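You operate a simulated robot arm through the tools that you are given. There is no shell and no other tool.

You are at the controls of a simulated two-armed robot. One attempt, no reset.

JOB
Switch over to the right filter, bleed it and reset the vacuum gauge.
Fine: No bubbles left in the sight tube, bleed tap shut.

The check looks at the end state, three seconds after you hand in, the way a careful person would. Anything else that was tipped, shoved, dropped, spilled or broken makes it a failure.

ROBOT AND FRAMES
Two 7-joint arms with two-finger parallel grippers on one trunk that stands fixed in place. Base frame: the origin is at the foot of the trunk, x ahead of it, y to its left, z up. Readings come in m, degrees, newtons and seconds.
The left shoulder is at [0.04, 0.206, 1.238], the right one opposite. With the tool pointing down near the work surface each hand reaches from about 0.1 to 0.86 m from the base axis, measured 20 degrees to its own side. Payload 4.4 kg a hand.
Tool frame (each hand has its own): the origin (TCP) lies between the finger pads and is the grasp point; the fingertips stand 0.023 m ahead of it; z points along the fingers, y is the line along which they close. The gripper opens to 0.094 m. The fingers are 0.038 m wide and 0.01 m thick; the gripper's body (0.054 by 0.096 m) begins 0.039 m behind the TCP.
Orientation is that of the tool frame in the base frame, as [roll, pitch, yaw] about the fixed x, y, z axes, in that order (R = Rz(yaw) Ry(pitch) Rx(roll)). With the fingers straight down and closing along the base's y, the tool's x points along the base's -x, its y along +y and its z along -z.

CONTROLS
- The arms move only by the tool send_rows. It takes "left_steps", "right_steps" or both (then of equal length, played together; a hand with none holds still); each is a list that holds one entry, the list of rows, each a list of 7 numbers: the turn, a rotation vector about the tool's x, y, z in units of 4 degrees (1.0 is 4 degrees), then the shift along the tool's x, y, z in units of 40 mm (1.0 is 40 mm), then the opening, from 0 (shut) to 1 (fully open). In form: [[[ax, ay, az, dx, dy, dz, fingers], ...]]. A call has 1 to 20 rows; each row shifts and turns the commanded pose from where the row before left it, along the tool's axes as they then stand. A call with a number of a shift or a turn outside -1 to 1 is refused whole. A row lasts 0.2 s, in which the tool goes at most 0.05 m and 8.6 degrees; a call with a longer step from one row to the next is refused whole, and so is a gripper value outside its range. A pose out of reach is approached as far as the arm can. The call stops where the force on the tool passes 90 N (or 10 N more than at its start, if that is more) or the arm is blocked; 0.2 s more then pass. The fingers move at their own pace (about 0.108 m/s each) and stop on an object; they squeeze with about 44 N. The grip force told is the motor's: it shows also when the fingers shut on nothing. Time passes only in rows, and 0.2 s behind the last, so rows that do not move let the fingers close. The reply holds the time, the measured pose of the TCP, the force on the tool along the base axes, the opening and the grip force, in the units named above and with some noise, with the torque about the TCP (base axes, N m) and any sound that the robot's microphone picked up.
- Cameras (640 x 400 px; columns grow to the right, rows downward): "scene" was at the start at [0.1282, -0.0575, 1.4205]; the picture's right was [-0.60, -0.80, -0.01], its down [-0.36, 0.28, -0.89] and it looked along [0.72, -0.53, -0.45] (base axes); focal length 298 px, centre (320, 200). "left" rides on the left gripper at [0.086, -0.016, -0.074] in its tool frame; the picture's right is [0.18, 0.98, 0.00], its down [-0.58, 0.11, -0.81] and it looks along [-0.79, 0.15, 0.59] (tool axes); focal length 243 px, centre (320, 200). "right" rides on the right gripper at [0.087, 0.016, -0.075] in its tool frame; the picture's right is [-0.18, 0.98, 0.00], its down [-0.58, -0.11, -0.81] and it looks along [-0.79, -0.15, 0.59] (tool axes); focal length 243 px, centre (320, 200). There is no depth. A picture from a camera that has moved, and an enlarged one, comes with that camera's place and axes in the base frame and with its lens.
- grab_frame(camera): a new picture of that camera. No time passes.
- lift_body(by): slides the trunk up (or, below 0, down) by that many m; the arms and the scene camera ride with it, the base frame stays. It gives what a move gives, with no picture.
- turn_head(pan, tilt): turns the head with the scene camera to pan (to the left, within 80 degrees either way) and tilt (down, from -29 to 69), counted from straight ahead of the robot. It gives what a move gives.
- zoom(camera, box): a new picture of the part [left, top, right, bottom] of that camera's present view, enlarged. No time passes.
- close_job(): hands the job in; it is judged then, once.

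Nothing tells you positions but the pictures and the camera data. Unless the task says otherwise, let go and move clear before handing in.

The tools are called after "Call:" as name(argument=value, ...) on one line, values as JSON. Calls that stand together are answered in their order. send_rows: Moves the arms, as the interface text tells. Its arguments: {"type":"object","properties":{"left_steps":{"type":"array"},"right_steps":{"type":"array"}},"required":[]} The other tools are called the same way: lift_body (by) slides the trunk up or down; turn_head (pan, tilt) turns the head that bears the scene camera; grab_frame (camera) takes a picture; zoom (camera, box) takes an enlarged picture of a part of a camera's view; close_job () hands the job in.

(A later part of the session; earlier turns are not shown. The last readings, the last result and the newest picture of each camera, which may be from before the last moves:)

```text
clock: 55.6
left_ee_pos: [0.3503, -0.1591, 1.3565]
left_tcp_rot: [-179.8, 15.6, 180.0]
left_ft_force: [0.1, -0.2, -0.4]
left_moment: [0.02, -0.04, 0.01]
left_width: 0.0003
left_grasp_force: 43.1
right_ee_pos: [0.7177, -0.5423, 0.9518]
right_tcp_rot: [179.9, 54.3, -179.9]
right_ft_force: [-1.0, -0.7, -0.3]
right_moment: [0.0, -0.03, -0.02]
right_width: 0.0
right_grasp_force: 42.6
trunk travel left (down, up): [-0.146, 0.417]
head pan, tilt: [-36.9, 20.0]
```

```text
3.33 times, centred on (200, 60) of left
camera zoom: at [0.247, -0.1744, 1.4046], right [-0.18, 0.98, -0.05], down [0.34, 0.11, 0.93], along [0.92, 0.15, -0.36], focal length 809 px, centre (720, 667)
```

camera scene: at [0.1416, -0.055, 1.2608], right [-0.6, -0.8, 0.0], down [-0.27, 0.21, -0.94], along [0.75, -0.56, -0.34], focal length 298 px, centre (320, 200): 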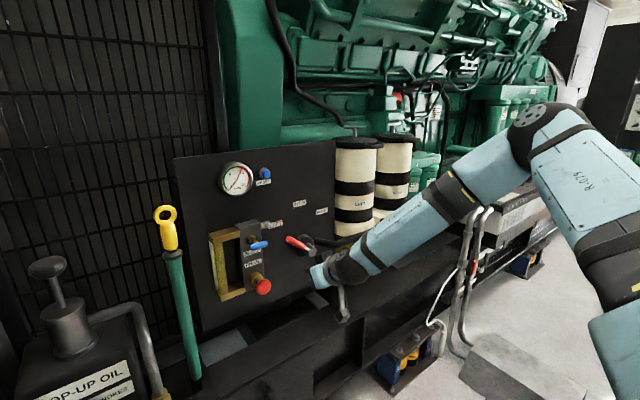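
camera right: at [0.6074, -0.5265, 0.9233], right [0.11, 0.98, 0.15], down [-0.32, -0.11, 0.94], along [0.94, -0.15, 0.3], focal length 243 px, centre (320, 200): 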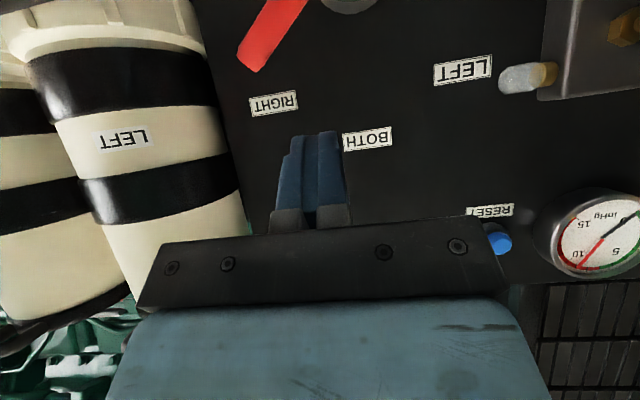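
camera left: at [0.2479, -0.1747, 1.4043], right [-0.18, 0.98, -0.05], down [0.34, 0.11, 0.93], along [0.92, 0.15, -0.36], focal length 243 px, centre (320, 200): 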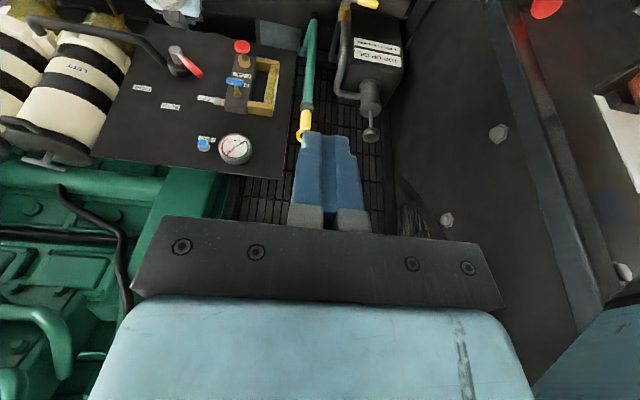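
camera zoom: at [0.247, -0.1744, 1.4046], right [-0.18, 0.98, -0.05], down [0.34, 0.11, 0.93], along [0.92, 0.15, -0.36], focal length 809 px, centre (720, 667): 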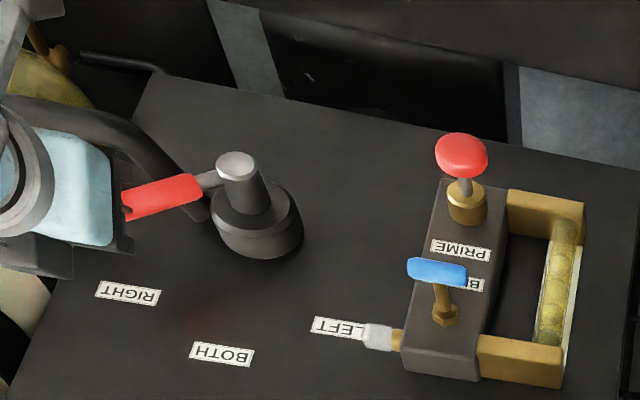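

The lever is now 51° right of vertical, a mirror of where it started, and bubbles have appeared in the sight tube. Next is the bleed tap. Its blue handle is horizontal and centred at about (0.774, −0.336, 0.892). I'll level the right hand and line up in front of it, testing wrist roll on the way.

Call:
send_rows(right_steps=[[[0, 0, 0, 0, 0, -0.8, 0], [0, 0, 0, 0, 0, -0.8, 0], [0, -0.988, 0, 0, 0.57, 0, 0], [0, -0.988, 0, 0, 0.57, 0, 0], [0, -0.988, 0, 0, 0.57, 0, 0], [0, -0.988, 0, 0, 0.57, 0, 0], [0, -0.988, 0, 0, 0.57, 0, 0], [0, -0.988, 0, 0, 0.57, 0, 0.4], [0, -0.988, 0, 0, 0.57, 0, 0.4], [0, -0.988, 0, 0, 0.57, 0, 0.4], [0, -0.988, 0, 0, 0.57, 0, 0.4]]])

Call:
grab_frame(camera="right")

Call:
grab_frame(camera="scene")

```text
clock: 58.0
left_ee_pos: [0.3512, -0.1585, 1.3571]
left_tcp_rot: [-179.8, 15.5, -179.9]
left_ft_force: [-0.4, 0.1, 0.0]
left_moment: [-0.01, -0.01, 0.01]
left_width: 0.0
left_grasp_force: 42.3
right_ee_pos: [0.6643, -0.3392, 0.9885]
right_tcp_rot: [110.6, 89.9, 110.6]
right_ft_force: [0.2, -1.0, -0.9]
right_moment: [0.0, 0.01, -0.03]
right_width: 0.0376
right_grasp_force: 0.0
trunk travel left (down, up): [-0.146, 0.417]
head pan, tilt: [-36.9, 20.0]
```

```text
taken
camera right: at [0.5903, -0.3227, 0.9007], right [0.0, 0.98, 0.18], down [-0.81, -0.11, 0.58], along [0.59, -0.15, 0.79], focal length 243 px, centre (320, 200)
```

right: 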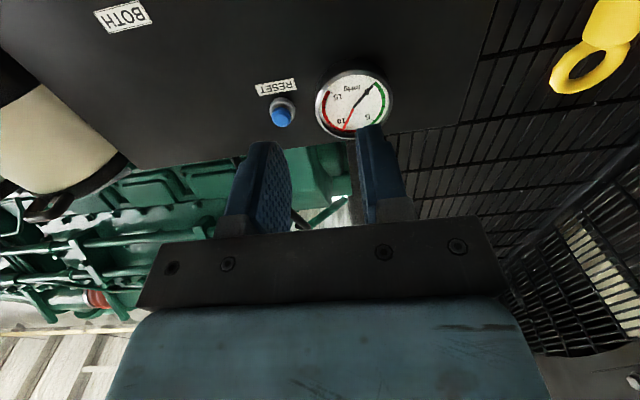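

```text
taken
camera scene: at [0.1418, -0.0546, 1.2608], right [-0.6, -0.8, 0.0], down [-0.27, 0.2, -0.94], along [0.75, -0.56, -0.34], focal length 298 px, centre (320, 200)
```

scene: 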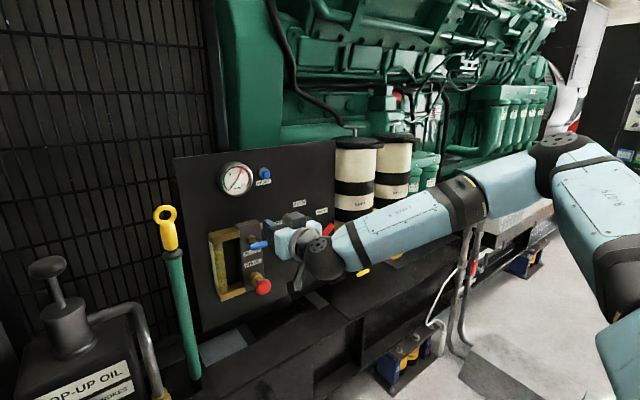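

The tool is level. I'll test rolling the wrist −90° about its own axis, so the fingers close vertically on the tap handle.

Call:
send_rows(right_steps=[[[0, 0, -1, 0, 0, 0, 0.4], [0, 0, -1, 0, 0, 0, 0.4], [0, 0, -1, 0, 0, 0, 0.4], [0, 0, -1, 0, 0, 0, 0.4], [0, 0, -1, 0, 0, 0, 0.4], [0, 0, -1, 0, 0, 0, 0.4], [0, 0, -1, 0, 0, 0, 0.4], [0, 0, -1, 0, 0, 0, 0.4], [0, 0, -1, 0, 0, 0, 0.4], [0, 0, -1, 0, 0, 0, 0.4], [0, 0, -1, 0, 0, 0, 0.4], [0, 0, -1, 0, 0, 0, 0.4], [0, 0, -1, 0, 0, 0, 0.4], [0, 0, -1, 0, 0, 0, 0.4], [0, 0, -1, 0, 0, 0, 0.4], [0, 0, -1, 0, 0, 0, 0.4], [0, 0, -1, 0, 0, 0, 0.4], [0, 0, -1, 0, 0, 0, 0.4], [0, 0, -1, 0, 0, 0, 0.4], [0, 0, -1, 0, 0, 0, 0.4]]])

Call:
grab_frame(camera="right")

Call:
grab_frame(camera="scene")

```text
clock: 62.2
left_ee_pos: [0.3507, -0.1586, 1.3553]
left_tcp_rot: [-179.8, 15.6, -179.9]
left_ft_force: [-0.4, 0.0, 0.3]
left_moment: [0.01, 0.02, 0.02]
left_width: 0.0
left_grasp_force: 42.5
right_ee_pos: [0.6632, -0.3389, 0.9871]
right_tcp_rot: [-90.1, 9.9, -90.0]
right_ft_force: [1.0, 0.5, 0.0]
right_moment: [-0.01, 0.02, 0.04]
right_width: 0.0373
right_grasp_force: 0.1
trunk travel left (down, up): [-0.146, 0.417]
head pan, tilt: [-36.9, 20.0]
```

```text
taken
camera right: at [0.5907, -0.4213, 0.9553], right [0.0, 0.35, -0.94], down [-0.81, 0.55, 0.21], along [0.59, 0.76, 0.28], focal length 243 px, centre (320, 200)
```

right: 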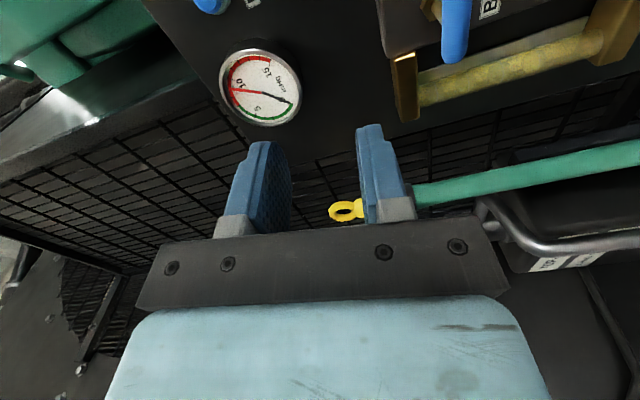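

```text
taken
camera scene: at [0.1416, -0.055, 1.2608], right [-0.6, -0.8, 0.0], down [-0.27, 0.21, -0.94], along [0.75, -0.56, -0.34], focal length 298 px, centre (320, 200)
```

scene: 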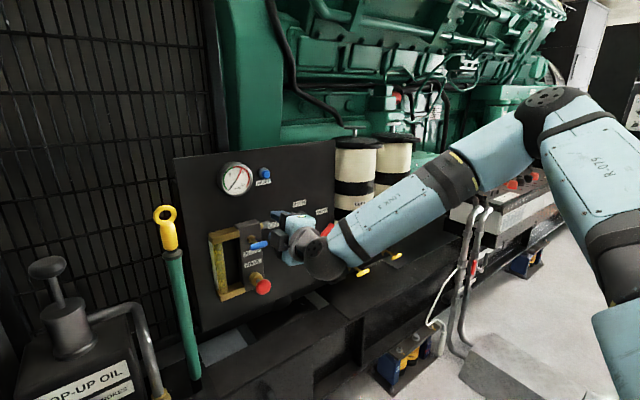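

The wrist rolls well. I'll finish to −90° and drop to the handle's height, staying in front.

Call:
send_rows(right_steps=[[[0, 0, -0.83, 0, 0, 0, 0.45], [0, 0, -0.83, 0, 0, 0, 0.45], [0, 0, -0.83, 0, 0, 0, 0.45], [0, 0, 0, -0.05, 0.6, 0, 0.45], [0, 0, 0, 0, 0.6, 0, 0.45], [0, 0, 0, 0, 0.6, 0, 0.45], [0, 0, 0, 0, 0.58, 0, 0.45], [0, 0, 0, 0, 0, 0.6, 0.45], [0, 0, 0, 0, 0, 0.6, 0.45]]])

Call:
zoom(camera="scene", box=[200, 190, 340, 310])

Call:
zoom(camera="left", box=[130, 0, 310, 120])

Call:
grab_frame(camera="right")

```text
clock: 64.2
left_ee_pos: [0.3521, -0.1592, 1.3559]
left_tcp_rot: [-179.8, 15.6, -180.0]
left_ft_force: [0.3, -0.3, -0.1]
left_moment: [-0.02, -0.02, -0.04]
left_width: 0.0
left_grasp_force: 42.7
right_ee_pos: [0.7112, -0.338, 0.892]
right_tcp_rot: [-90.0, 0.0, -90.1]
right_ft_force: [0.0, -0.5, 0.1]
right_moment: [-0.02, -0.01, 0.0]
right_width: 0.042
right_grasp_force: 0.1
trunk travel left (down, up): [-0.146, 0.417]
head pan, tilt: [-36.9, 20.0]
```

```text
3.33 times, centred on (270, 250) of scene
camera zoom: at [0.1419, -0.0546, 1.2607], right [-0.6, -0.8, 0.0], down [-0.27, 0.2, -0.94], along [0.75, -0.56, -0.34], focal length 994 px, centre (487, 33)
```

zoom: 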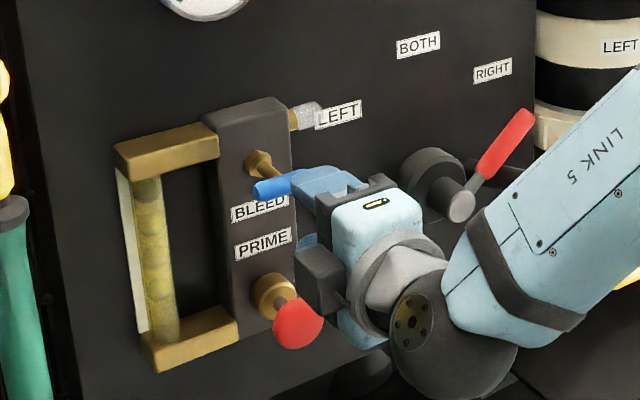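

```text
3.33 times, centred on (220, 60) of left
camera zoom: at [0.2482, -0.1742, 1.4043], right [-0.18, 0.98, -0.05], down [0.34, 0.11, 0.93], along [0.92, 0.15, -0.36], focal length 809 px, centre (653, 667)
```

zoom: 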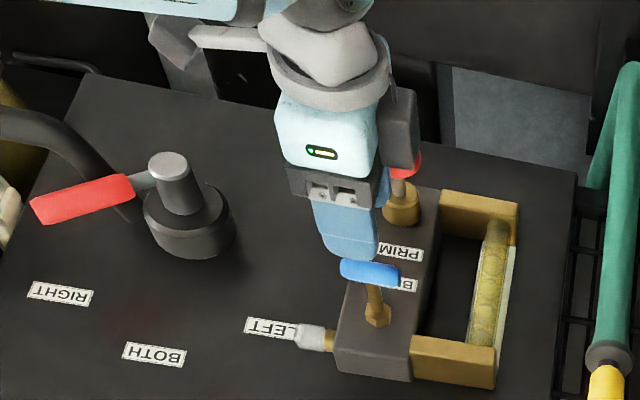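

```text
taken
camera right: at [0.6377, -0.4244, 0.8751], right [0.0, 0.18, -0.98], down [-0.81, 0.58, 0.11], along [0.59, 0.79, 0.15], focal length 243 px, centre (320, 200)
```

right: 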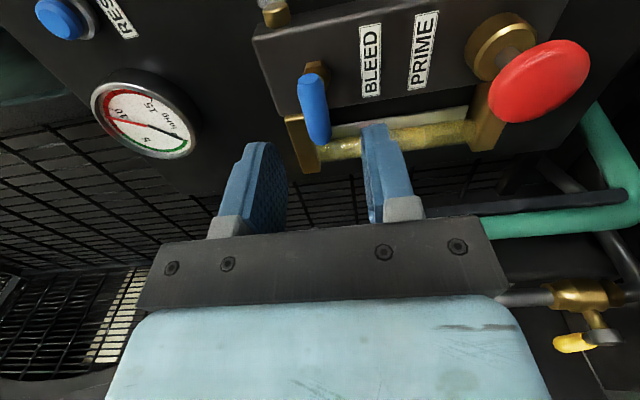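

Alignment is good; the handle is about 3–4 mm above my centreline. I'll correct for that, slide forward over the handle and check before gripping.

Call:
send_rows(right_steps=[[[0, 0, 0, 0, -0.08, 0.3, 0.45], [0, 0, 0, 0, 0, 0.42, 0.45], [0, 0, 0, 0, 0, 0.42, 0.45], [0, 0, 0, 0, 0, 0.41, 0.45]]])

Call:
grab_frame(camera="right")

Call:
zoom(camera="left", box=[190, 20, 290, 120])

Call:
zoom(camera="scene", box=[220, 200, 310, 290])

```text
clock: 65.2
left_ee_pos: [0.3507, -0.1595, 1.3564]
left_tcp_rot: [-179.8, 15.5, -179.8]
left_ft_force: [-0.1, 0.0, 0.7]
left_moment: [0.03, -0.01, -0.01]
left_width: 0.0
left_grasp_force: 42.0
right_ee_pos: [0.7675, -0.3408, 0.9047]
right_tcp_rot: [-90.1, 0.1, -89.9]
right_ft_force: [-0.4, -0.2, -0.2]
right_moment: [0.01, 0.0, 0.02]
right_width: 0.0422
right_grasp_force: 0.0
right hand out of reach, approached as far as the arm can: row 4
trunk travel left (down, up): [-0.146, 0.417]
head pan, tilt: [-36.9, 20.0]
```

```text
taken
camera right: at [0.6942, -0.428, 0.8872], right [0.0, 0.19, -0.98], down [-0.81, 0.58, 0.11], along [0.59, 0.79, 0.15], focal length 243 px, centre (320, 200)
```

right: 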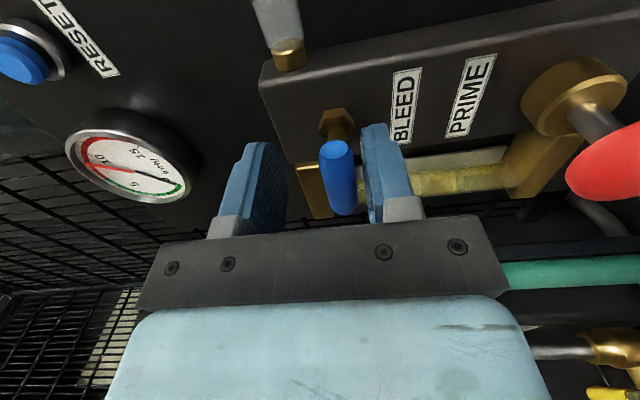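

```text
4.00 times, centred on (240, 70) of left
camera zoom: at [0.2479, -0.1747, 1.4043], right [-0.18, 0.98, -0.05], down [0.34, 0.11, 0.93], along [0.92, 0.15, -0.36], focal length 970 px, centre (640, 720)
```

zoom: 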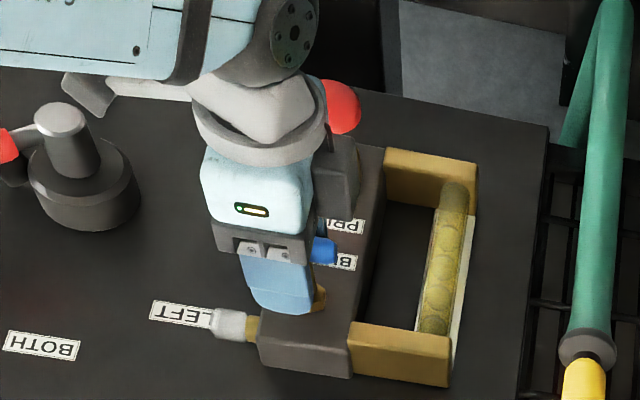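

```text
4.44 times, centred on (265, 245) of scene
camera zoom: at [0.1415, -0.055, 1.2608], right [-0.6, -0.8, 0.0], down [-0.27, 0.21, -0.94], along [0.75, -0.56, -0.34], focal length 1326 px, centre (564, 0)
```

zoom: 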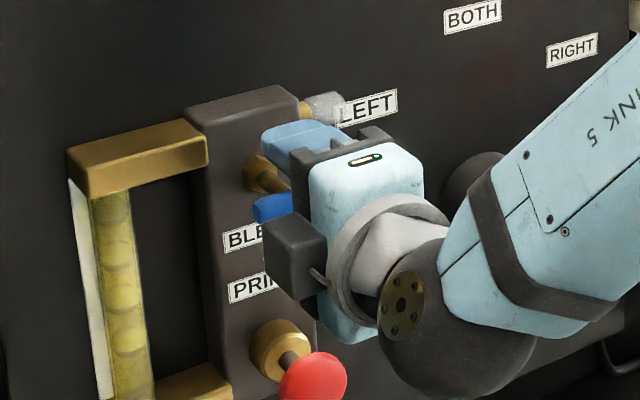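

The level pose hit its reach limit about 1 cm too high. I'll retreat, lift the left arm a bit for bottle clearance and lower the trunk another 4 cm.

Call:
send_rows(right_steps=[[[0, 0, 0, 0, 0, -0.5, 0.45], [0, 0, 0, 0, 0, -0.5, 0.45], [0, 0, 0, 0, 0, -0.5, 0.45]]], left_steps=[[[0, 0, 0, -0.13, 0, -0.48, 0], [0, 0, 0, -0.13, 0, -0.48, 0], [0, 0, 0, -0.13, 0, -0.48, 0]]])

Call:
turn_head(pan=40, tilt=20)

Call:
grab_frame(camera="scene")

```text
clock: 66.0
left_ee_pos: [0.3509, -0.1582, 1.4163]
left_tcp_rot: [-179.9, 15.5, -180.0]
left_ft_force: [-0.1, -0.6, -0.2]
left_moment: [0.01, -0.06, 0.01]
left_width: 0.0001
left_grasp_force: 42.7
right_ee_pos: [0.7071, -0.3397, 0.906]
right_tcp_rot: [-90.0, 0.1, -90.0]
right_ft_force: [0.5, 0.4, 0.2]
right_moment: [-0.01, 0.05, 0.01]
right_width: 0.0425
right_grasp_force: 0.1
trunk travel left (down, up): [-0.146, 0.417]
head pan, tilt: [-36.9, 20.0]
```

```text
clock: 67.5
left_ee_pos: [0.3511, -0.1578, 1.415]
left_tcp_rot: [-179.8, 15.4, -179.9]
left_ft_force: [0.0, -0.6, -0.3]
left_moment: [0.0, -0.02, 0.02]
left_width: 0.0
left_grasp_force: 42.7
right_ee_pos: [0.7076, -0.3391, 0.9036]
right_tcp_rot: [-90.0, 0.0, -89.9]
right_ft_force: [-0.9, -0.7, -0.1]
right_moment: [0.0, -0.03, -0.02]
right_width: 0.0424
right_grasp_force: 0.0
trunk travel left (down, up): [-0.146, 0.417]
head pan, tilt: [40.0, 20.0]
```

```text
taken
camera scene: at [0.1385, 0.0607, 1.2608], right [0.64, -0.77, 0.0], down [-0.26, -0.22, -0.94], along [0.72, 0.6, -0.34], focal length 298 px, centre (320, 200)
```

scene: 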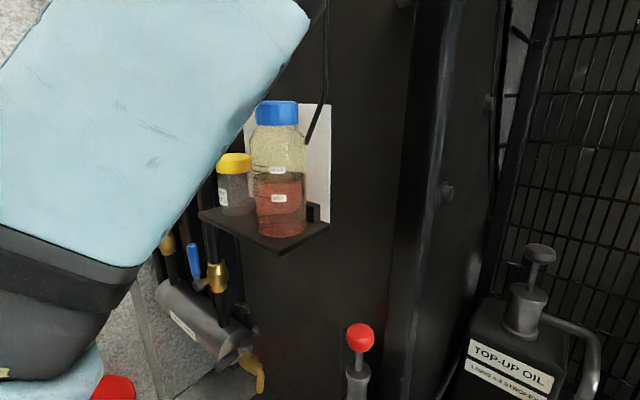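

There's plenty of clearance and the bottles stand neatly on the shelf. I'll lower the trunk 5 cm and return the head.

Call:
lift_body(by=-0.05)

Call:
grab_frame(camera="scene")

Call:
turn_head(pan=-36.9, tilt=18)

Call:
grab_frame(camera="scene")

Call:
grab_frame(camera="right")

```text
clock: 68.5
left_ee_pos: [0.3522, -0.1579, 1.3648]
left_tcp_rot: [-179.7, 15.4, -179.8]
left_ft_force: [0.0, 0.3, 0.6]
left_moment: [0.0, 0.01, 0.02]
left_width: 0.0002
left_grasp_force: 42.3
right_ee_pos: [0.7084, -0.3402, 0.8551]
right_tcp_rot: [-90.2, -0.1, -90.0]
right_ft_force: [0.2, 0.6, 0.6]
right_moment: [0.0, -0.02, -0.02]
right_width: 0.0421
right_grasp_force: 0.0
trunk travel left (down, up): [-0.096, 0.467]
head pan, tilt: [40.0, 20.0]
```

```text
taken
camera scene: at [0.1382, 0.0609, 1.2108], right [0.64, -0.77, 0.0], down [-0.26, -0.22, -0.94], along [0.72, 0.6, -0.34], focal length 298 px, centre (320, 200)
```

scene: 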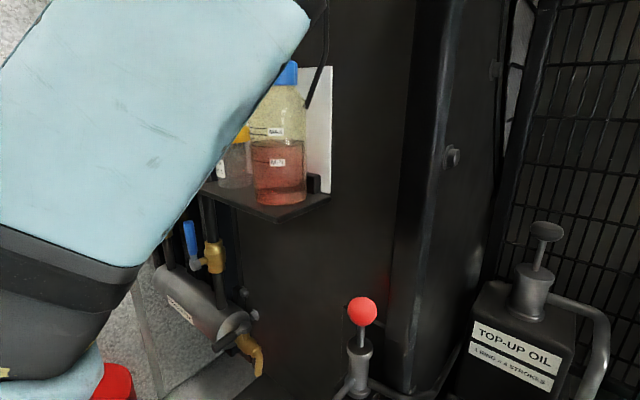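

```text
clock: 69.9
left_ee_pos: [0.3517, -0.1585, 1.3662]
left_tcp_rot: [-179.8, 15.5, -179.9]
left_ft_force: [0.2, -0.4, 0.5]
left_moment: [-0.03, 0.0, 0.01]
left_width: 0.0
left_grasp_force: 42.3
right_ee_pos: [0.7083, -0.3404, 0.8547]
right_tcp_rot: [-90.1, 0.0, -90.0]
right_ft_force: [0.7, -0.7, 0.6]
right_moment: [0.01, 0.06, -0.01]
right_width: 0.0423
right_grasp_force: 0.2
trunk travel left (down, up): [-0.096, 0.467]
head pan, tilt: [-36.9, 18.0]
```

```text
taken
camera scene: at [0.1418, -0.0551, 1.214], right [-0.6, -0.8, 0.0], down [-0.25, 0.19, -0.95], along [0.76, -0.57, -0.31], focal length 298 px, centre (320, 200)
```

scene: 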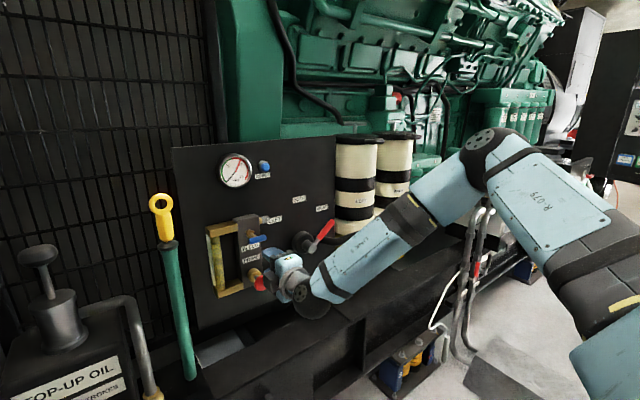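

```text
taken
camera right: at [0.6343, -0.4268, 0.8377], right [0.0, 0.18, -0.98], down [-0.81, 0.58, 0.11], along [0.59, 0.79, 0.15], focal length 243 px, centre (320, 200)
```

right: 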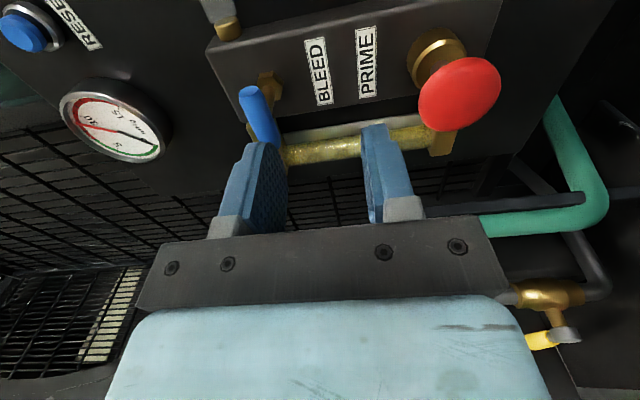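

I'm now comfortably within reach. I'll rise to z 0.895 and slide over the handle.

Call:
send_rows(right_steps=[[[0, 0, 0, 0, -0.5, 0, 0.45], [0, 0, 0, 0, -0.52, 0, 0.45], [0, 0, 0, -0.05, 0, 0.4, 0.45], [0, 0, 0, -0.03, 0, 0.4, 0.45], [0, 0, 0, 0, 0, 0.4, 0.45], [0, 0, 0, 0, 0, 0.4, 0.45]]])

Call:
grab_frame(camera="right")

Call:
zoom(camera="left", box=[190, 0, 310, 100])

```text
clock: 71.3
left_ee_pos: [0.3518, -0.1593, 1.364]
left_tcp_rot: [-179.7, 15.5, -179.9]
left_ft_force: [0.0, -0.4, 1.0]
left_moment: [0.05, -0.02, 0.01]
left_width: 0.0
left_grasp_force: 42.4
right_ee_pos: [0.7721, -0.3371, 0.8945]
right_tcp_rot: [-90.1, 0.1, -90.0]
right_ft_force: [-0.2, -0.2, 0.0]
right_moment: [0.01, -0.06, -0.02]
right_width: 0.0424
right_grasp_force: 0.0
trunk travel left (down, up): [-0.096, 0.467]
head pan, tilt: [-36.9, 18.0]
```

```text
taken
camera right: at [0.6993, -0.4234, 0.8775], right [0.0, 0.19, -0.98], down [-0.81, 0.58, 0.11], along [0.59, 0.79, 0.15], focal length 243 px, centre (320, 200)
```

right: 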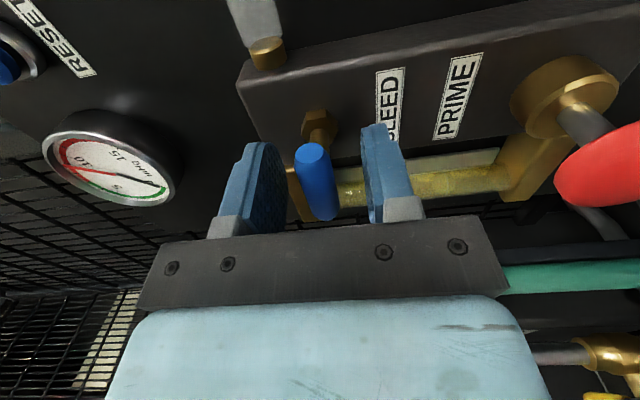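

```text
4.00 times, centred on (250, 50) of left
camera zoom: at [0.2484, -0.174, 1.4132], right [-0.18, 0.98, -0.05], down [0.34, 0.11, 0.93], along [0.92, 0.15, -0.36], focal length 970 px, centre (600, 800)
```

zoom: 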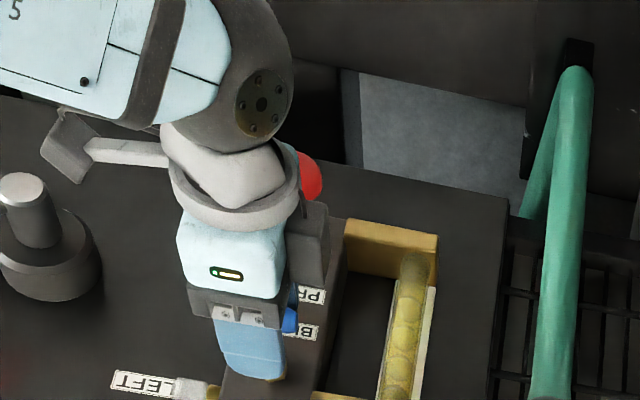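

The handle is centred between the fingers, so I'll close on it.

Call:
send_rows(right_steps=[[[0, 0, 0, 0, 0, 0, 0], [0, 0, 0, 0, 0, 0, 0], [0, 0, 0, 0, 0, 0, 0], [0, 0, 0, 0, 0, 0, 0]]])

Call:
send_rows(right_steps=[[[0, 0, 0.7, 0, 0, 0, 0], [0, 0, 0.7, 0, 0, 0, 0], [0, 0, 0.7, 0, 0, 0, 0]]])

Call:
grab_frame(camera="right")

```text
clock: 72.3
left_ee_pos: [0.3516, -0.1591, 1.3642]
left_tcp_rot: [-179.8, 15.6, -179.8]
left_ft_force: [-0.1, 0.8, -0.9]
left_moment: [0.05, -0.01, -0.02]
left_width: 0.0
left_grasp_force: 42.5
right_ee_pos: [0.7726, -0.3373, 0.895]
right_tcp_rot: [-90.0, 0.0, -90.0]
right_ft_force: [2.2, -2.7, 2.4]
right_moment: [-0.02, 0.0, -0.2]
right_width: 0.0137
right_grasp_force: 44.7
trunk travel left (down, up): [-0.096, 0.467]
head pan, tilt: [-36.9, 18.0]
```

```text
clock: 73.1
left_ee_pos: [0.3519, -0.1584, 1.3657]
left_tcp_rot: [-179.8, 15.5, -179.8]
left_ft_force: [0.0, 0.7, 0.5]
left_moment: [0.02, -0.01, 0.01]
left_width: 0.0
left_grasp_force: 42.6
right_ee_pos: [0.7724, -0.3361, 0.8942]
right_tcp_rot: [-90.0, 8.5, -90.0]
right_ft_force: [9.9, 0.0, 2.2]
right_moment: [-2.09, 0.03, 0.33]
right_width: 0.0177
right_grasp_force: 45.0
trunk travel left (down, up): [-0.096, 0.467]
head pan, tilt: [-36.9, 18.0]
```

```text
taken
camera right: at [0.6991, -0.4199, 0.8657], right [0.0, 0.33, -0.95], down [-0.81, 0.56, 0.19], along [0.59, 0.76, 0.26], focal length 243 px, centre (320, 200)
```

right: 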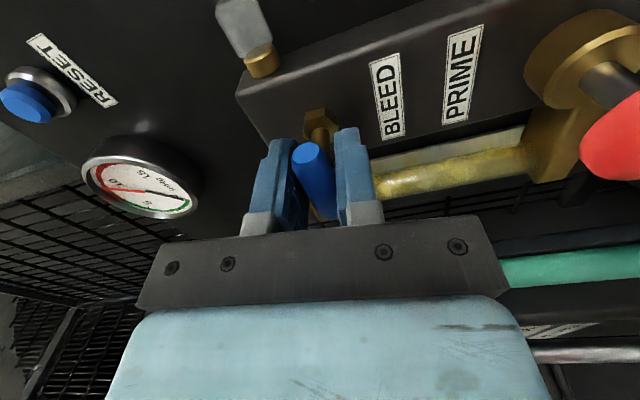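

Turning this way is blocked (2 N·m and the handle isn't following). I'll go back and try the other direction.

Call:
send_rows(right_steps=[[[0, 0, -0.7, 0, 0, 0, 0], [0, 0, -0.7, 0, 0, 0, 0], [0, 0, -0.7, 0, 0, 0, 0], [0, 0, -0.7, 0, 0, 0, 0], [0, 0, -0.7, 0, 0, 0, 0], [0, 0, -0.7, 0, 0, 0, 0]]])

Call:
grab_frame(camera="right")

```text
clock: 74.5
left_ee_pos: [0.352, -0.1584, 1.3643]
left_tcp_rot: [-179.8, 15.5, -179.9]
left_ft_force: [-0.1, 0.4, 0.8]
left_moment: [0.02, 0.01, -0.02]
left_width: 0.0
left_grasp_force: 42.8
right_ee_pos: [0.7728, -0.3373, 0.8957]
right_tcp_rot: [-90.1, -8.5, -90.0]
right_ft_force: [10.0, 2.5, 3.7]
right_moment: [-0.02, -0.21, -1.4]
right_width: 0.0138
right_grasp_force: 45.0
trunk travel left (down, up): [-0.096, 0.467]
head pan, tilt: [-36.9, 18.0]
```

```text
taken
camera right: at [0.6987, -0.4249, 0.8913], right [0.0, 0.04, -1.0], down [-0.81, 0.59, 0.02], along [0.59, 0.81, 0.03], focal length 243 px, centre (320, 200)
```

right: 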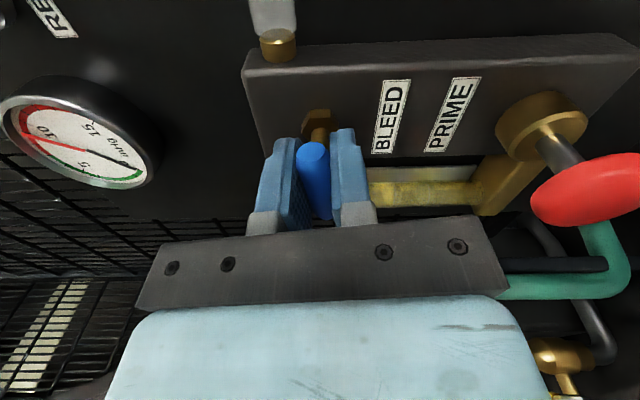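

The handle turned freely that way, so negative roll opens it. I'll continue as far as the wrist allows, checking as I go.

Call:
send_rows(right_steps=[[[0, 0, -0.9, 0, 0, 0, 0], [0, 0, -0.9, 0, 0, 0, 0], [0, 0, -0.9, 0, 0, 0, 0], [0, 0, -0.9, 0, 0, 0, 0], [0, 0, -0.9, 0, 0, 0, 0], [0, 0, -0.9, 0, 0, 0, 0], [0, 0, -0.9, 0, 0, 0, 0], [0, 0, -0.9, 0, 0, 0, 0]]])

Call:
grab_frame(camera="right")

Call:
zoom(camera="scene", box=[200, 200, 320, 310])

```text
clock: 76.3
left_ee_pos: [0.3521, -0.1578, 1.365]
left_tcp_rot: [-179.8, 15.5, -179.8]
left_ft_force: [-0.2, 0.5, -0.5]
left_moment: [-0.03, -0.02, -0.02]
left_width: 0.0
left_grasp_force: 42.2
right_ee_pos: [0.7723, -0.337, 0.8964]
right_tcp_rot: [-90.0, -37.2, -89.8]
right_ft_force: [8.3, 4.0, 8.2]
right_moment: [0.04, 0.19, 0.23]
right_width: 0.0139
right_grasp_force: 44.8
trunk travel left (down, up): [-0.096, 0.467]
head pan, tilt: [-36.9, 18.0]
```

```text
taken
camera right: at [0.6988, -0.4154, 0.9348], right [0.0, -0.45, -0.89], down [-0.81, 0.53, -0.27], along [0.59, 0.72, -0.36], focal length 243 px, centre (320, 200)
```

right: 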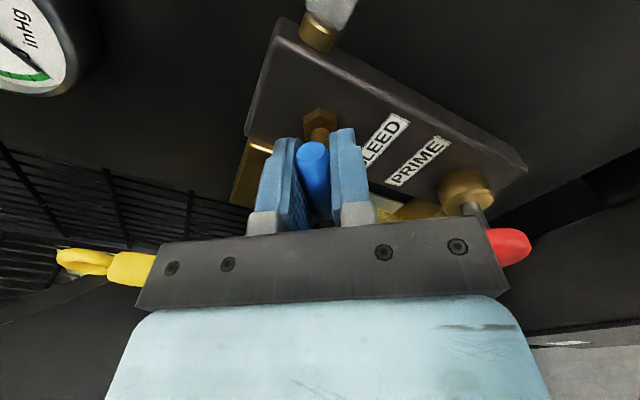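

```text
3.64 times, centred on (260, 255) of scene
camera zoom: at [0.1415, -0.0545, 1.2142], right [-0.6, -0.8, 0.0], down [-0.25, 0.18, -0.95], along [0.76, -0.57, -0.31], focal length 1085 px, centre (538, 0)
```

zoom: 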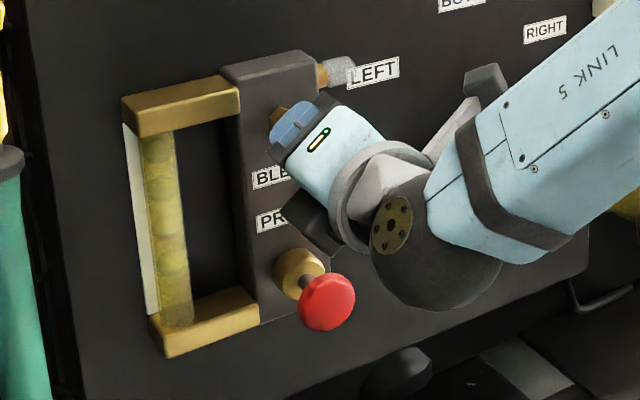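

Still following well. I'll continue.

Call:
send_rows(right_steps=[[[0, 0, -0.9, 0, 0, 0, 0], [0, 0, -0.9, 0, 0, 0, 0], [0, 0, -0.9, 0, 0, 0, 0], [0, 0, -0.9, 0, 0, 0, 0], [0, 0, -0.9, 0, 0, 0, 0], [0, 0, -0.9, 0, 0, 0, 0], [0, 0, -0.9, 0, 0, 0, 0], [0, 0, -0.9, 0, 0, 0, 0]]])

Call:
zoom(camera="scene", box=[200, 200, 320, 310])

Call:
zoom(camera="left", box=[190, 0, 310, 100])

```text
clock: 78.1
left_ee_pos: [0.3515, -0.1565, 1.3649]
left_tcp_rot: [-179.8, 15.5, -179.9]
left_ft_force: [0.0, -0.4, 0.0]
left_moment: [0.02, -0.03, 0.0]
left_width: 0.0
left_grasp_force: 42.8
right_ee_pos: [0.7719, -0.3358, 0.896]
right_tcp_rot: [-89.9, -66.2, -90.0]
right_ft_force: [20.1, 8.2, 17.9]
right_moment: [0.02, 0.66, 0.28]
right_width: 0.0136
right_grasp_force: 45.0
trunk travel left (down, up): [-0.096, 0.467]
head pan, tilt: [-36.9, 18.0]
```

```text
3.64 times, centred on (260, 255) of scene
camera zoom: at [0.1414, -0.0535, 1.2143], right [-0.6, -0.8, 0.0], down [-0.25, 0.18, -0.95], along [0.76, -0.57, -0.31], focal length 1085 px, centre (538, 0)
```

zoom: 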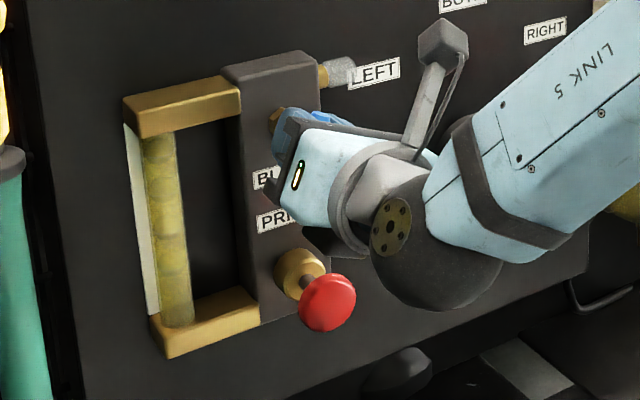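

```text
4.00 times, centred on (250, 50) of left
camera zoom: at [0.2479, -0.1721, 1.4137], right [-0.18, 0.98, -0.05], down [0.34, 0.11, 0.93], along [0.92, 0.15, -0.36], focal length 970 px, centre (600, 800)
```

zoom: 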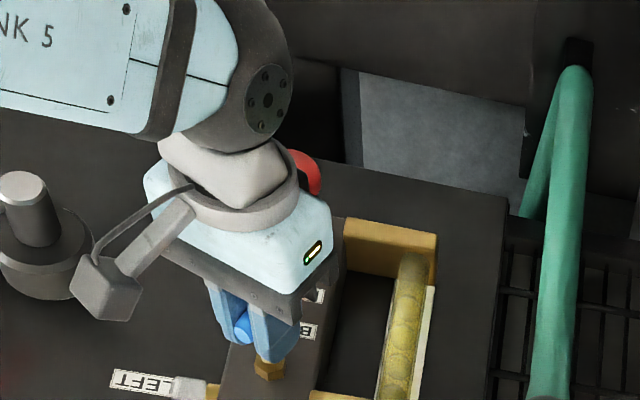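

66° done. I'll go on to 90°.

Call:
send_rows(right_steps=[[[0, 0, -0.8, 0, 0, 0, 0], [0, 0, -0.8, 0, 0, 0, 0], [0, 0, -0.8, 0, 0, 0, 0], [0, 0, -0.8, 0, 0, 0, 0], [0, 0, -0.8, 0, 0, 0, 0], [0, 0, -0.8, 0, 0, 0, 0], [0, 0, -0.8, 0, 0, 0, 0]]])

Call:
zoom(camera="scene", box=[200, 200, 320, 310])

Call:
grab_frame(camera="right")

```text
clock: 79.7
left_ee_pos: [0.3516, -0.1565, 1.3656]
left_tcp_rot: [-179.8, 15.6, -180.0]
left_ft_force: [0.1, -0.2, 0.0]
left_moment: [0.01, 0.01, -0.01]
left_width: 0.0002
left_grasp_force: 42.4
right_ee_pos: [0.7716, -0.336, 0.8967]
right_tcp_rot: [-89.9, -88.6, -90.1]
right_ft_force: [22.6, 11.1, 19.2]
right_moment: [0.01, -0.75, -0.06]
right_width: 0.0138
right_grasp_force: 44.6
trunk travel left (down, up): [-0.096, 0.467]
head pan, tilt: [-36.9, 18.0]
```

```text
3.64 times, centred on (260, 255) of scene
camera zoom: at [0.1414, -0.0532, 1.2142], right [-0.6, -0.8, 0.0], down [-0.25, 0.18, -0.95], along [0.76, -0.57, -0.31], focal length 1085 px, centre (538, 0)
```

zoom: 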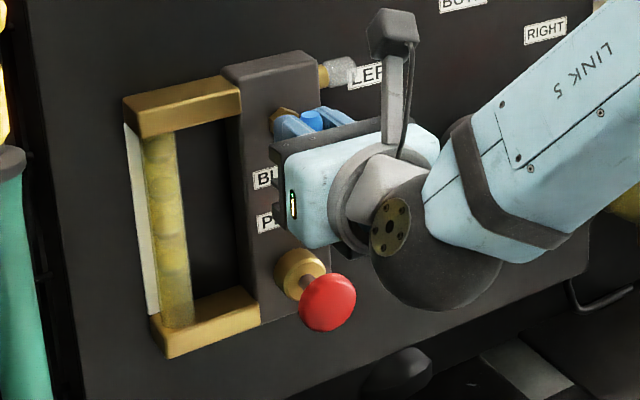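

```text
taken
camera right: at [0.6986, -0.3539, 0.9819], right [0.0, -0.98, -0.21], down [-0.81, 0.12, -0.58], along [0.59, 0.17, -0.79], focal length 243 px, centre (320, 200)
```

right: 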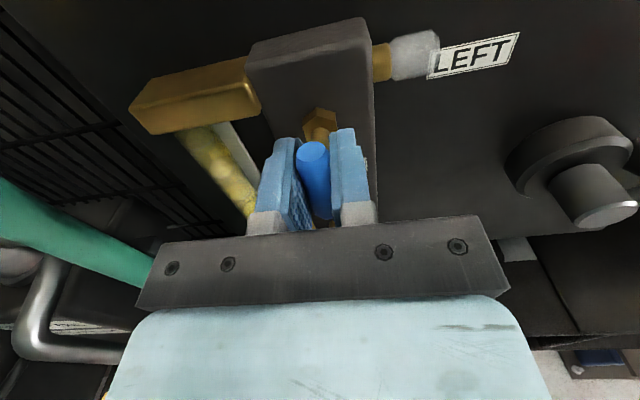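

The handle is vertical, which should be fully open. I'll nudge a few more degrees to feel for the stop, then release and back off.

Call:
send_rows(right_steps=[[[0, 0, -0.6, 0, 0, 0, 0], [0, 0, -0.3, 0, 0, 0, 0], [0, 0, 0, 0, 0, 0, 0]]])

Call:
send_rows(right_steps=[[[0, 0, 0, 0, 0, 0, 0.45], [0, 0, 0, 0, 0, 0, 0.45], [0, 0, 0, 0, 0, 0, 0.45], [0, 0, 0, 0, 0, -0.4, 0.45], [0, 0, 0, 0, 0, -0.6, 0.45], [0, 0, 0, 0, 0, -0.6, 0.45]]])

Call:
zoom(camera="scene", box=[200, 200, 320, 310])

Call:
grab_frame(camera="right")

```text
clock: 80.5
left_ee_pos: [0.352, -0.1555, 1.3644]
left_tcp_rot: [-179.7, 15.5, -179.9]
left_ft_force: [-0.2, -0.2, 0.1]
left_moment: [0.03, 0.0, 0.01]
left_width: 0.0
left_grasp_force: 42.4
right_ee_pos: [0.7726, -0.3351, 0.8959]
right_tcp_rot: [90.2, -87.9, 89.8]
right_ft_force: [27.2, 9.7, 21.0]
right_moment: [0.02, 0.09, -0.01]
right_width: 0.0139
right_grasp_force: 44.7
trunk travel left (down, up): [-0.096, 0.467]
head pan, tilt: [-36.9, 18.0]
```

```text
clock: 81.9
left_ee_pos: [0.3527, -0.1589, 1.3654]
left_tcp_rot: [-179.8, 15.5, -179.9]
left_ft_force: [-0.3, 0.2, -0.2]
left_moment: [-0.01, 0.0, 0.0]
left_width: 0.0001
left_grasp_force: 42.4
right_ee_pos: [0.7073, -0.3369, 0.8951]
right_tcp_rot: [91.8, -88.1, 88.2]
right_ft_force: [0.0, 0.0, -0.3]
right_moment: [0.0, -0.01, 0.02]
right_width: 0.0424
right_grasp_force: 0.0
trunk travel left (down, up): [-0.096, 0.467]
head pan, tilt: [-36.9, 18.0]
```

```text
3.64 times, centred on (260, 255) of scene
camera zoom: at [0.1414, -0.0552, 1.2141], right [-0.6, -0.8, 0.0], down [-0.25, 0.19, -0.95], along [0.76, -0.57, -0.31], focal length 1085 px, centre (538, 0)
```

zoom: 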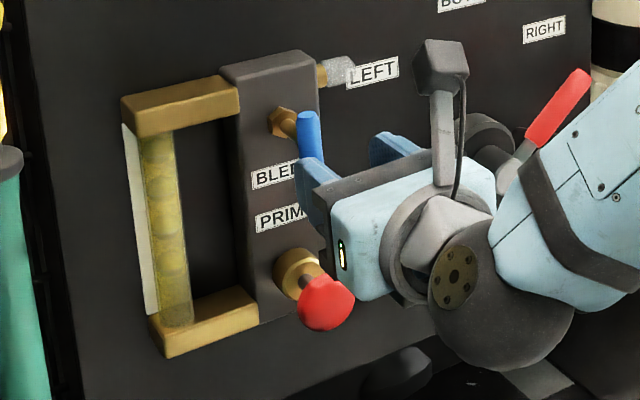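

```text
taken
camera right: at [0.6346, -0.3497, 0.9815], right [0.0, -0.99, -0.15], down [-0.81, 0.09, -0.58], along [0.59, 0.12, -0.8], focal length 243 px, centre (320, 200)
```

right: 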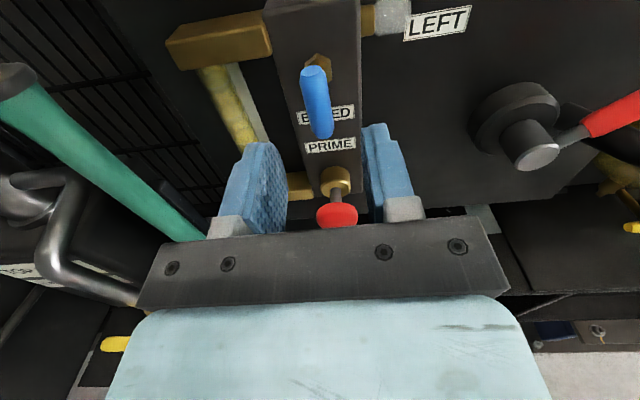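

The tap stays open (vertical). For the prime knob at z≈0.765 I need to be lower still, so I'll back off and roll back to −90°, which keeps the camera and box to the sides. The left arm goes up a bit for clearance before I lower the trunk.

Call:
send_rows(right_steps=[[[0, 0, 0, 0, 0, -0.7, 0.45], [0, 0, 0, 0, 0, -0.7, 0.45], [0, 0, 1, 0, 0, 0, 0.45], [0, 0, 1, 0, 0, 0, 0.45], [0, 0, 1, 0, 0, 0, 0.45], [0, 0, 1, 0, 0, 0, 0.45], [0, 0, 1, 0, 0, 0, 0.45], [0, 0, 1, 0, 0, 0, 0.45], [0, 0, 1, 0, 0, 0, 0.45], [0, 0, 1, 0, 0, 0, 0.45], [0, 0, 1, 0, 0, 0, 0.45], [0, 0, 1, 0, 0, 0, 0.45], [0, 0, 1, 0, 0, 0, 0.45], [0, 0, 1, 0, 0, 0, 0.45], [0, 0, 1, 0, 0, 0, 0.45], [0, 0, 1, 0, 0, 0, 0.45], [0, 0, 1, 0, 0, 0, 0.45], [0, 0, 1, 0, 0, 0, 0.45], [0, 0, 1, 0, 0, 0, 0.45], [0, 0, 1, 0, 0, 0, 0.45]]])

Call:
send_rows(right_steps=[[[0, 0, 1, 0, 0, 0, 0.7], [0, 0, 1, 0, 0, 0, 0.7], [0, 0, 1, 0, 0, 0, 0.7], [0, 0, 1, 0, 0, 0, 0.7], [0, 0, 1, 0, 0, 0, 0.7], [-1, 0, 0, 0, 0, 0, 0.7], [-1, 0, 0, 0, 0, 0, 0.7], [-1, 0, 0, 0, 0, 0, 0.7], [-1, 0, 0, 0, 0, 0, 0.7], [-1, 0, 0, 0, 0, 0, 0.7]]], left_steps=[[[0, 0, 0, 0, 0, 0, 0], [0, 0, 0, 0, 0, 0, 0], [0, 0, 0, 0, 0, 0, 0], [0, 0, 0, 0, 0, 0, 0], [0, 0, 0, 0, 0, 0, 0], [0, 0, 0, -0.1, 0, -0.37, 0], [0, 0, 0, -0.1, 0, -0.37, 0], [0, 0, 0, -0.1, 0, -0.37, 0], [0, 0, 0, -0.1, 0, -0.37, 0], [0, 0, 0, -0.1, 0, -0.37, 0]]])

Call:
grab_frame(camera="right")

```text
clock: 86.1
left_ee_pos: [0.3525, -0.1588, 1.3667]
left_tcp_rot: [-179.7, 15.6, -179.9]
left_ft_force: [0.4, 0.8, -0.1]
left_moment: [-0.01, -0.02, 0.01]
left_width: 0.0
left_grasp_force: 41.9
right_ee_pos: [0.653, -0.3368, 0.8954]
right_tcp_rot: [-90.1, -20.0, -89.9]
right_ft_force: [-0.2, 0.0, -0.9]
right_moment: [0.01, 0.0, 0.03]
right_width: 0.042
right_grasp_force: 0.0
trunk travel left (down, up): [-0.096, 0.467]
head pan, tilt: [-36.9, 18.0]
```

```text
clock: 88.3
left_ee_pos: [0.3507, -0.1577, 1.4427]
left_tcp_rot: [-179.9, 15.6, -179.9]
left_ft_force: [-0.2, -0.2, 0.3]
left_moment: [0.01, 0.04, 0.0]
left_width: 0.0
left_grasp_force: 42.6
right_ee_pos: [0.6509, -0.3381, 0.8962]
right_tcp_rot: [-110.0, 0.0, -89.9]
right_ft_force: [0.0, -0.3, 0.7]
right_moment: [0.01, 0.02, -0.02]
right_width: 0.0657
right_grasp_force: 0.2
trunk travel left (down, up): [-0.096, 0.467]
head pan, tilt: [-36.9, 18.0]
```

```text
taken
camera right: at [0.5768, -0.4237, 0.9059], right [-0.34, 0.18, -0.92], down [-0.72, 0.58, 0.38], along [0.61, 0.79, -0.06], focal length 243 px, centre (320, 200)
```

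right: 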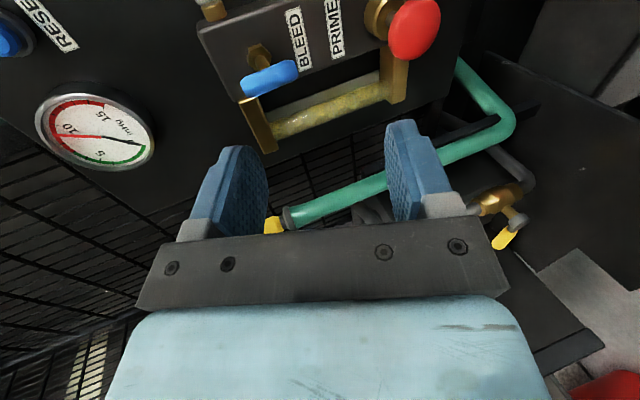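

The tool is tilted 20° down. Now I'll lower the trunk 7 cm and check the left side.

Call:
lift_body(by=-0.07)

Call:
turn_head(pan=40, tilt=20)

Call:
grab_frame(camera="scene")

Call:
turn_head(pan=-30, tilt=16)

Call:
grab_frame(camera="scene")

Call:
grab_frame(camera="right")

Call:
grab_frame(camera="left")

```text
clock: 89.4
left_ee_pos: [0.3514, -0.1578, 1.3719]
left_tcp_rot: [-179.7, 15.5, -179.9]
left_ft_force: [0.1, 0.0, 0.8]
left_moment: [0.0, 0.02, 0.02]
left_width: 0.0003
left_grasp_force: 42.1
right_ee_pos: [0.6532, -0.3387, 0.8259]
right_tcp_rot: [-110.1, 0.0, -90.0]
right_ft_force: [0.1, -0.6, 0.6]
right_moment: [0.01, -0.03, -0.01]
right_width: 0.0657
right_grasp_force: 0.0
trunk travel left (down, up): [-0.026, 0.537]
head pan, tilt: [-36.9, 18.0]
```

```text
clock: 90.9
left_ee_pos: [0.3534, -0.1559, 1.3737]
left_tcp_rot: [-179.7, 15.5, -179.7]
left_ft_force: [-1.0, -0.6, -0.9]
left_moment: [0.01, -0.01, -0.04]
left_width: 0.0001
left_grasp_force: 42.2
right_ee_pos: [0.6516, -0.3379, 0.8258]
right_tcp_rot: [-110.1, 0.1, -90.0]
right_ft_force: [0.3, 0.2, -0.5]
right_moment: [0.0, -0.05, -0.03]
right_width: 0.0658
right_grasp_force: 0.1
trunk travel left (down, up): [-0.026, 0.537]
head pan, tilt: [40.0, 20.0]
```

```text
taken
camera scene: at [0.1455, -0.0486, 1.1365], right [-0.53, -0.85, 0.0], down [-0.33, 0.21, -0.92], along [0.78, -0.49, -0.38], focal length 298 px, centre (320, 200)
```

scene: 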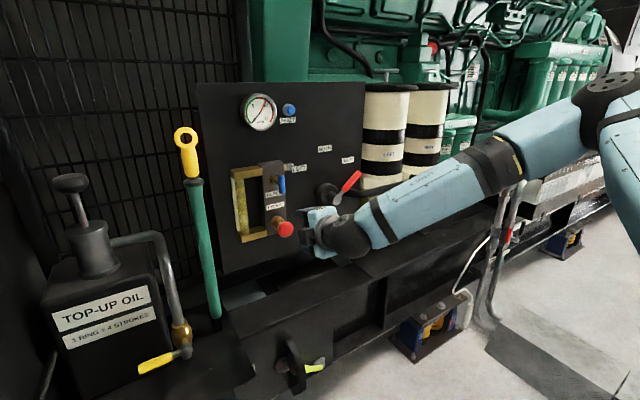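

```text
clock: 92.3
left_ee_pos: [0.3526, -0.1547, 1.3733]
left_tcp_rot: [-179.6, 15.5, -179.8]
left_ft_force: [0.4, 0.5, 0.4]
left_moment: [-0.02, 0.0, -0.02]
left_width: 0.0001
left_grasp_force: 42.5
right_ee_pos: [0.6515, -0.3367, 0.8254]
right_tcp_rot: [-110.0, 0.0, -90.0]
right_ft_force: [0.0, -0.1, -0.4]
right_moment: [0.02, 0.04, 0.01]
right_width: 0.0656
right_grasp_force: 0.0
trunk travel left (down, up): [-0.026, 0.537]
head pan, tilt: [-30.0, 16.0]
```

```text
taken
camera scene: at [0.1443, -0.0515, 1.1447], right [-0.56, -0.83, 0.0], down [-0.25, 0.17, -0.95], along [0.79, -0.53, -0.3], focal length 298 px, centre (320, 200)
```

scene: 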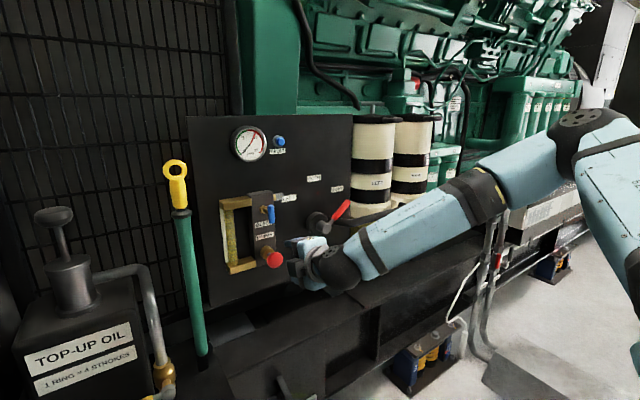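

```text
taken
camera right: at [0.5773, -0.4239, 0.8354], right [-0.34, 0.18, -0.92], down [-0.72, 0.58, 0.38], along [0.61, 0.79, -0.06], focal length 243 px, centre (320, 200)
```

right: 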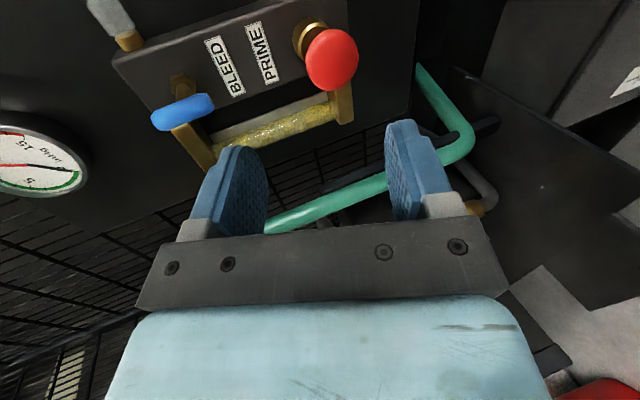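

```text
taken
camera left: at [0.2495, -0.1724, 1.4211], right [-0.18, 0.98, -0.05], down [0.35, 0.11, 0.93], along [0.92, 0.15, -0.36], focal length 243 px, centre (320, 200)
```

left: 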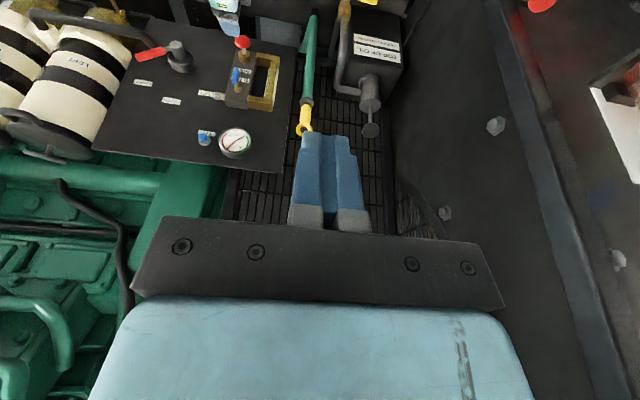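

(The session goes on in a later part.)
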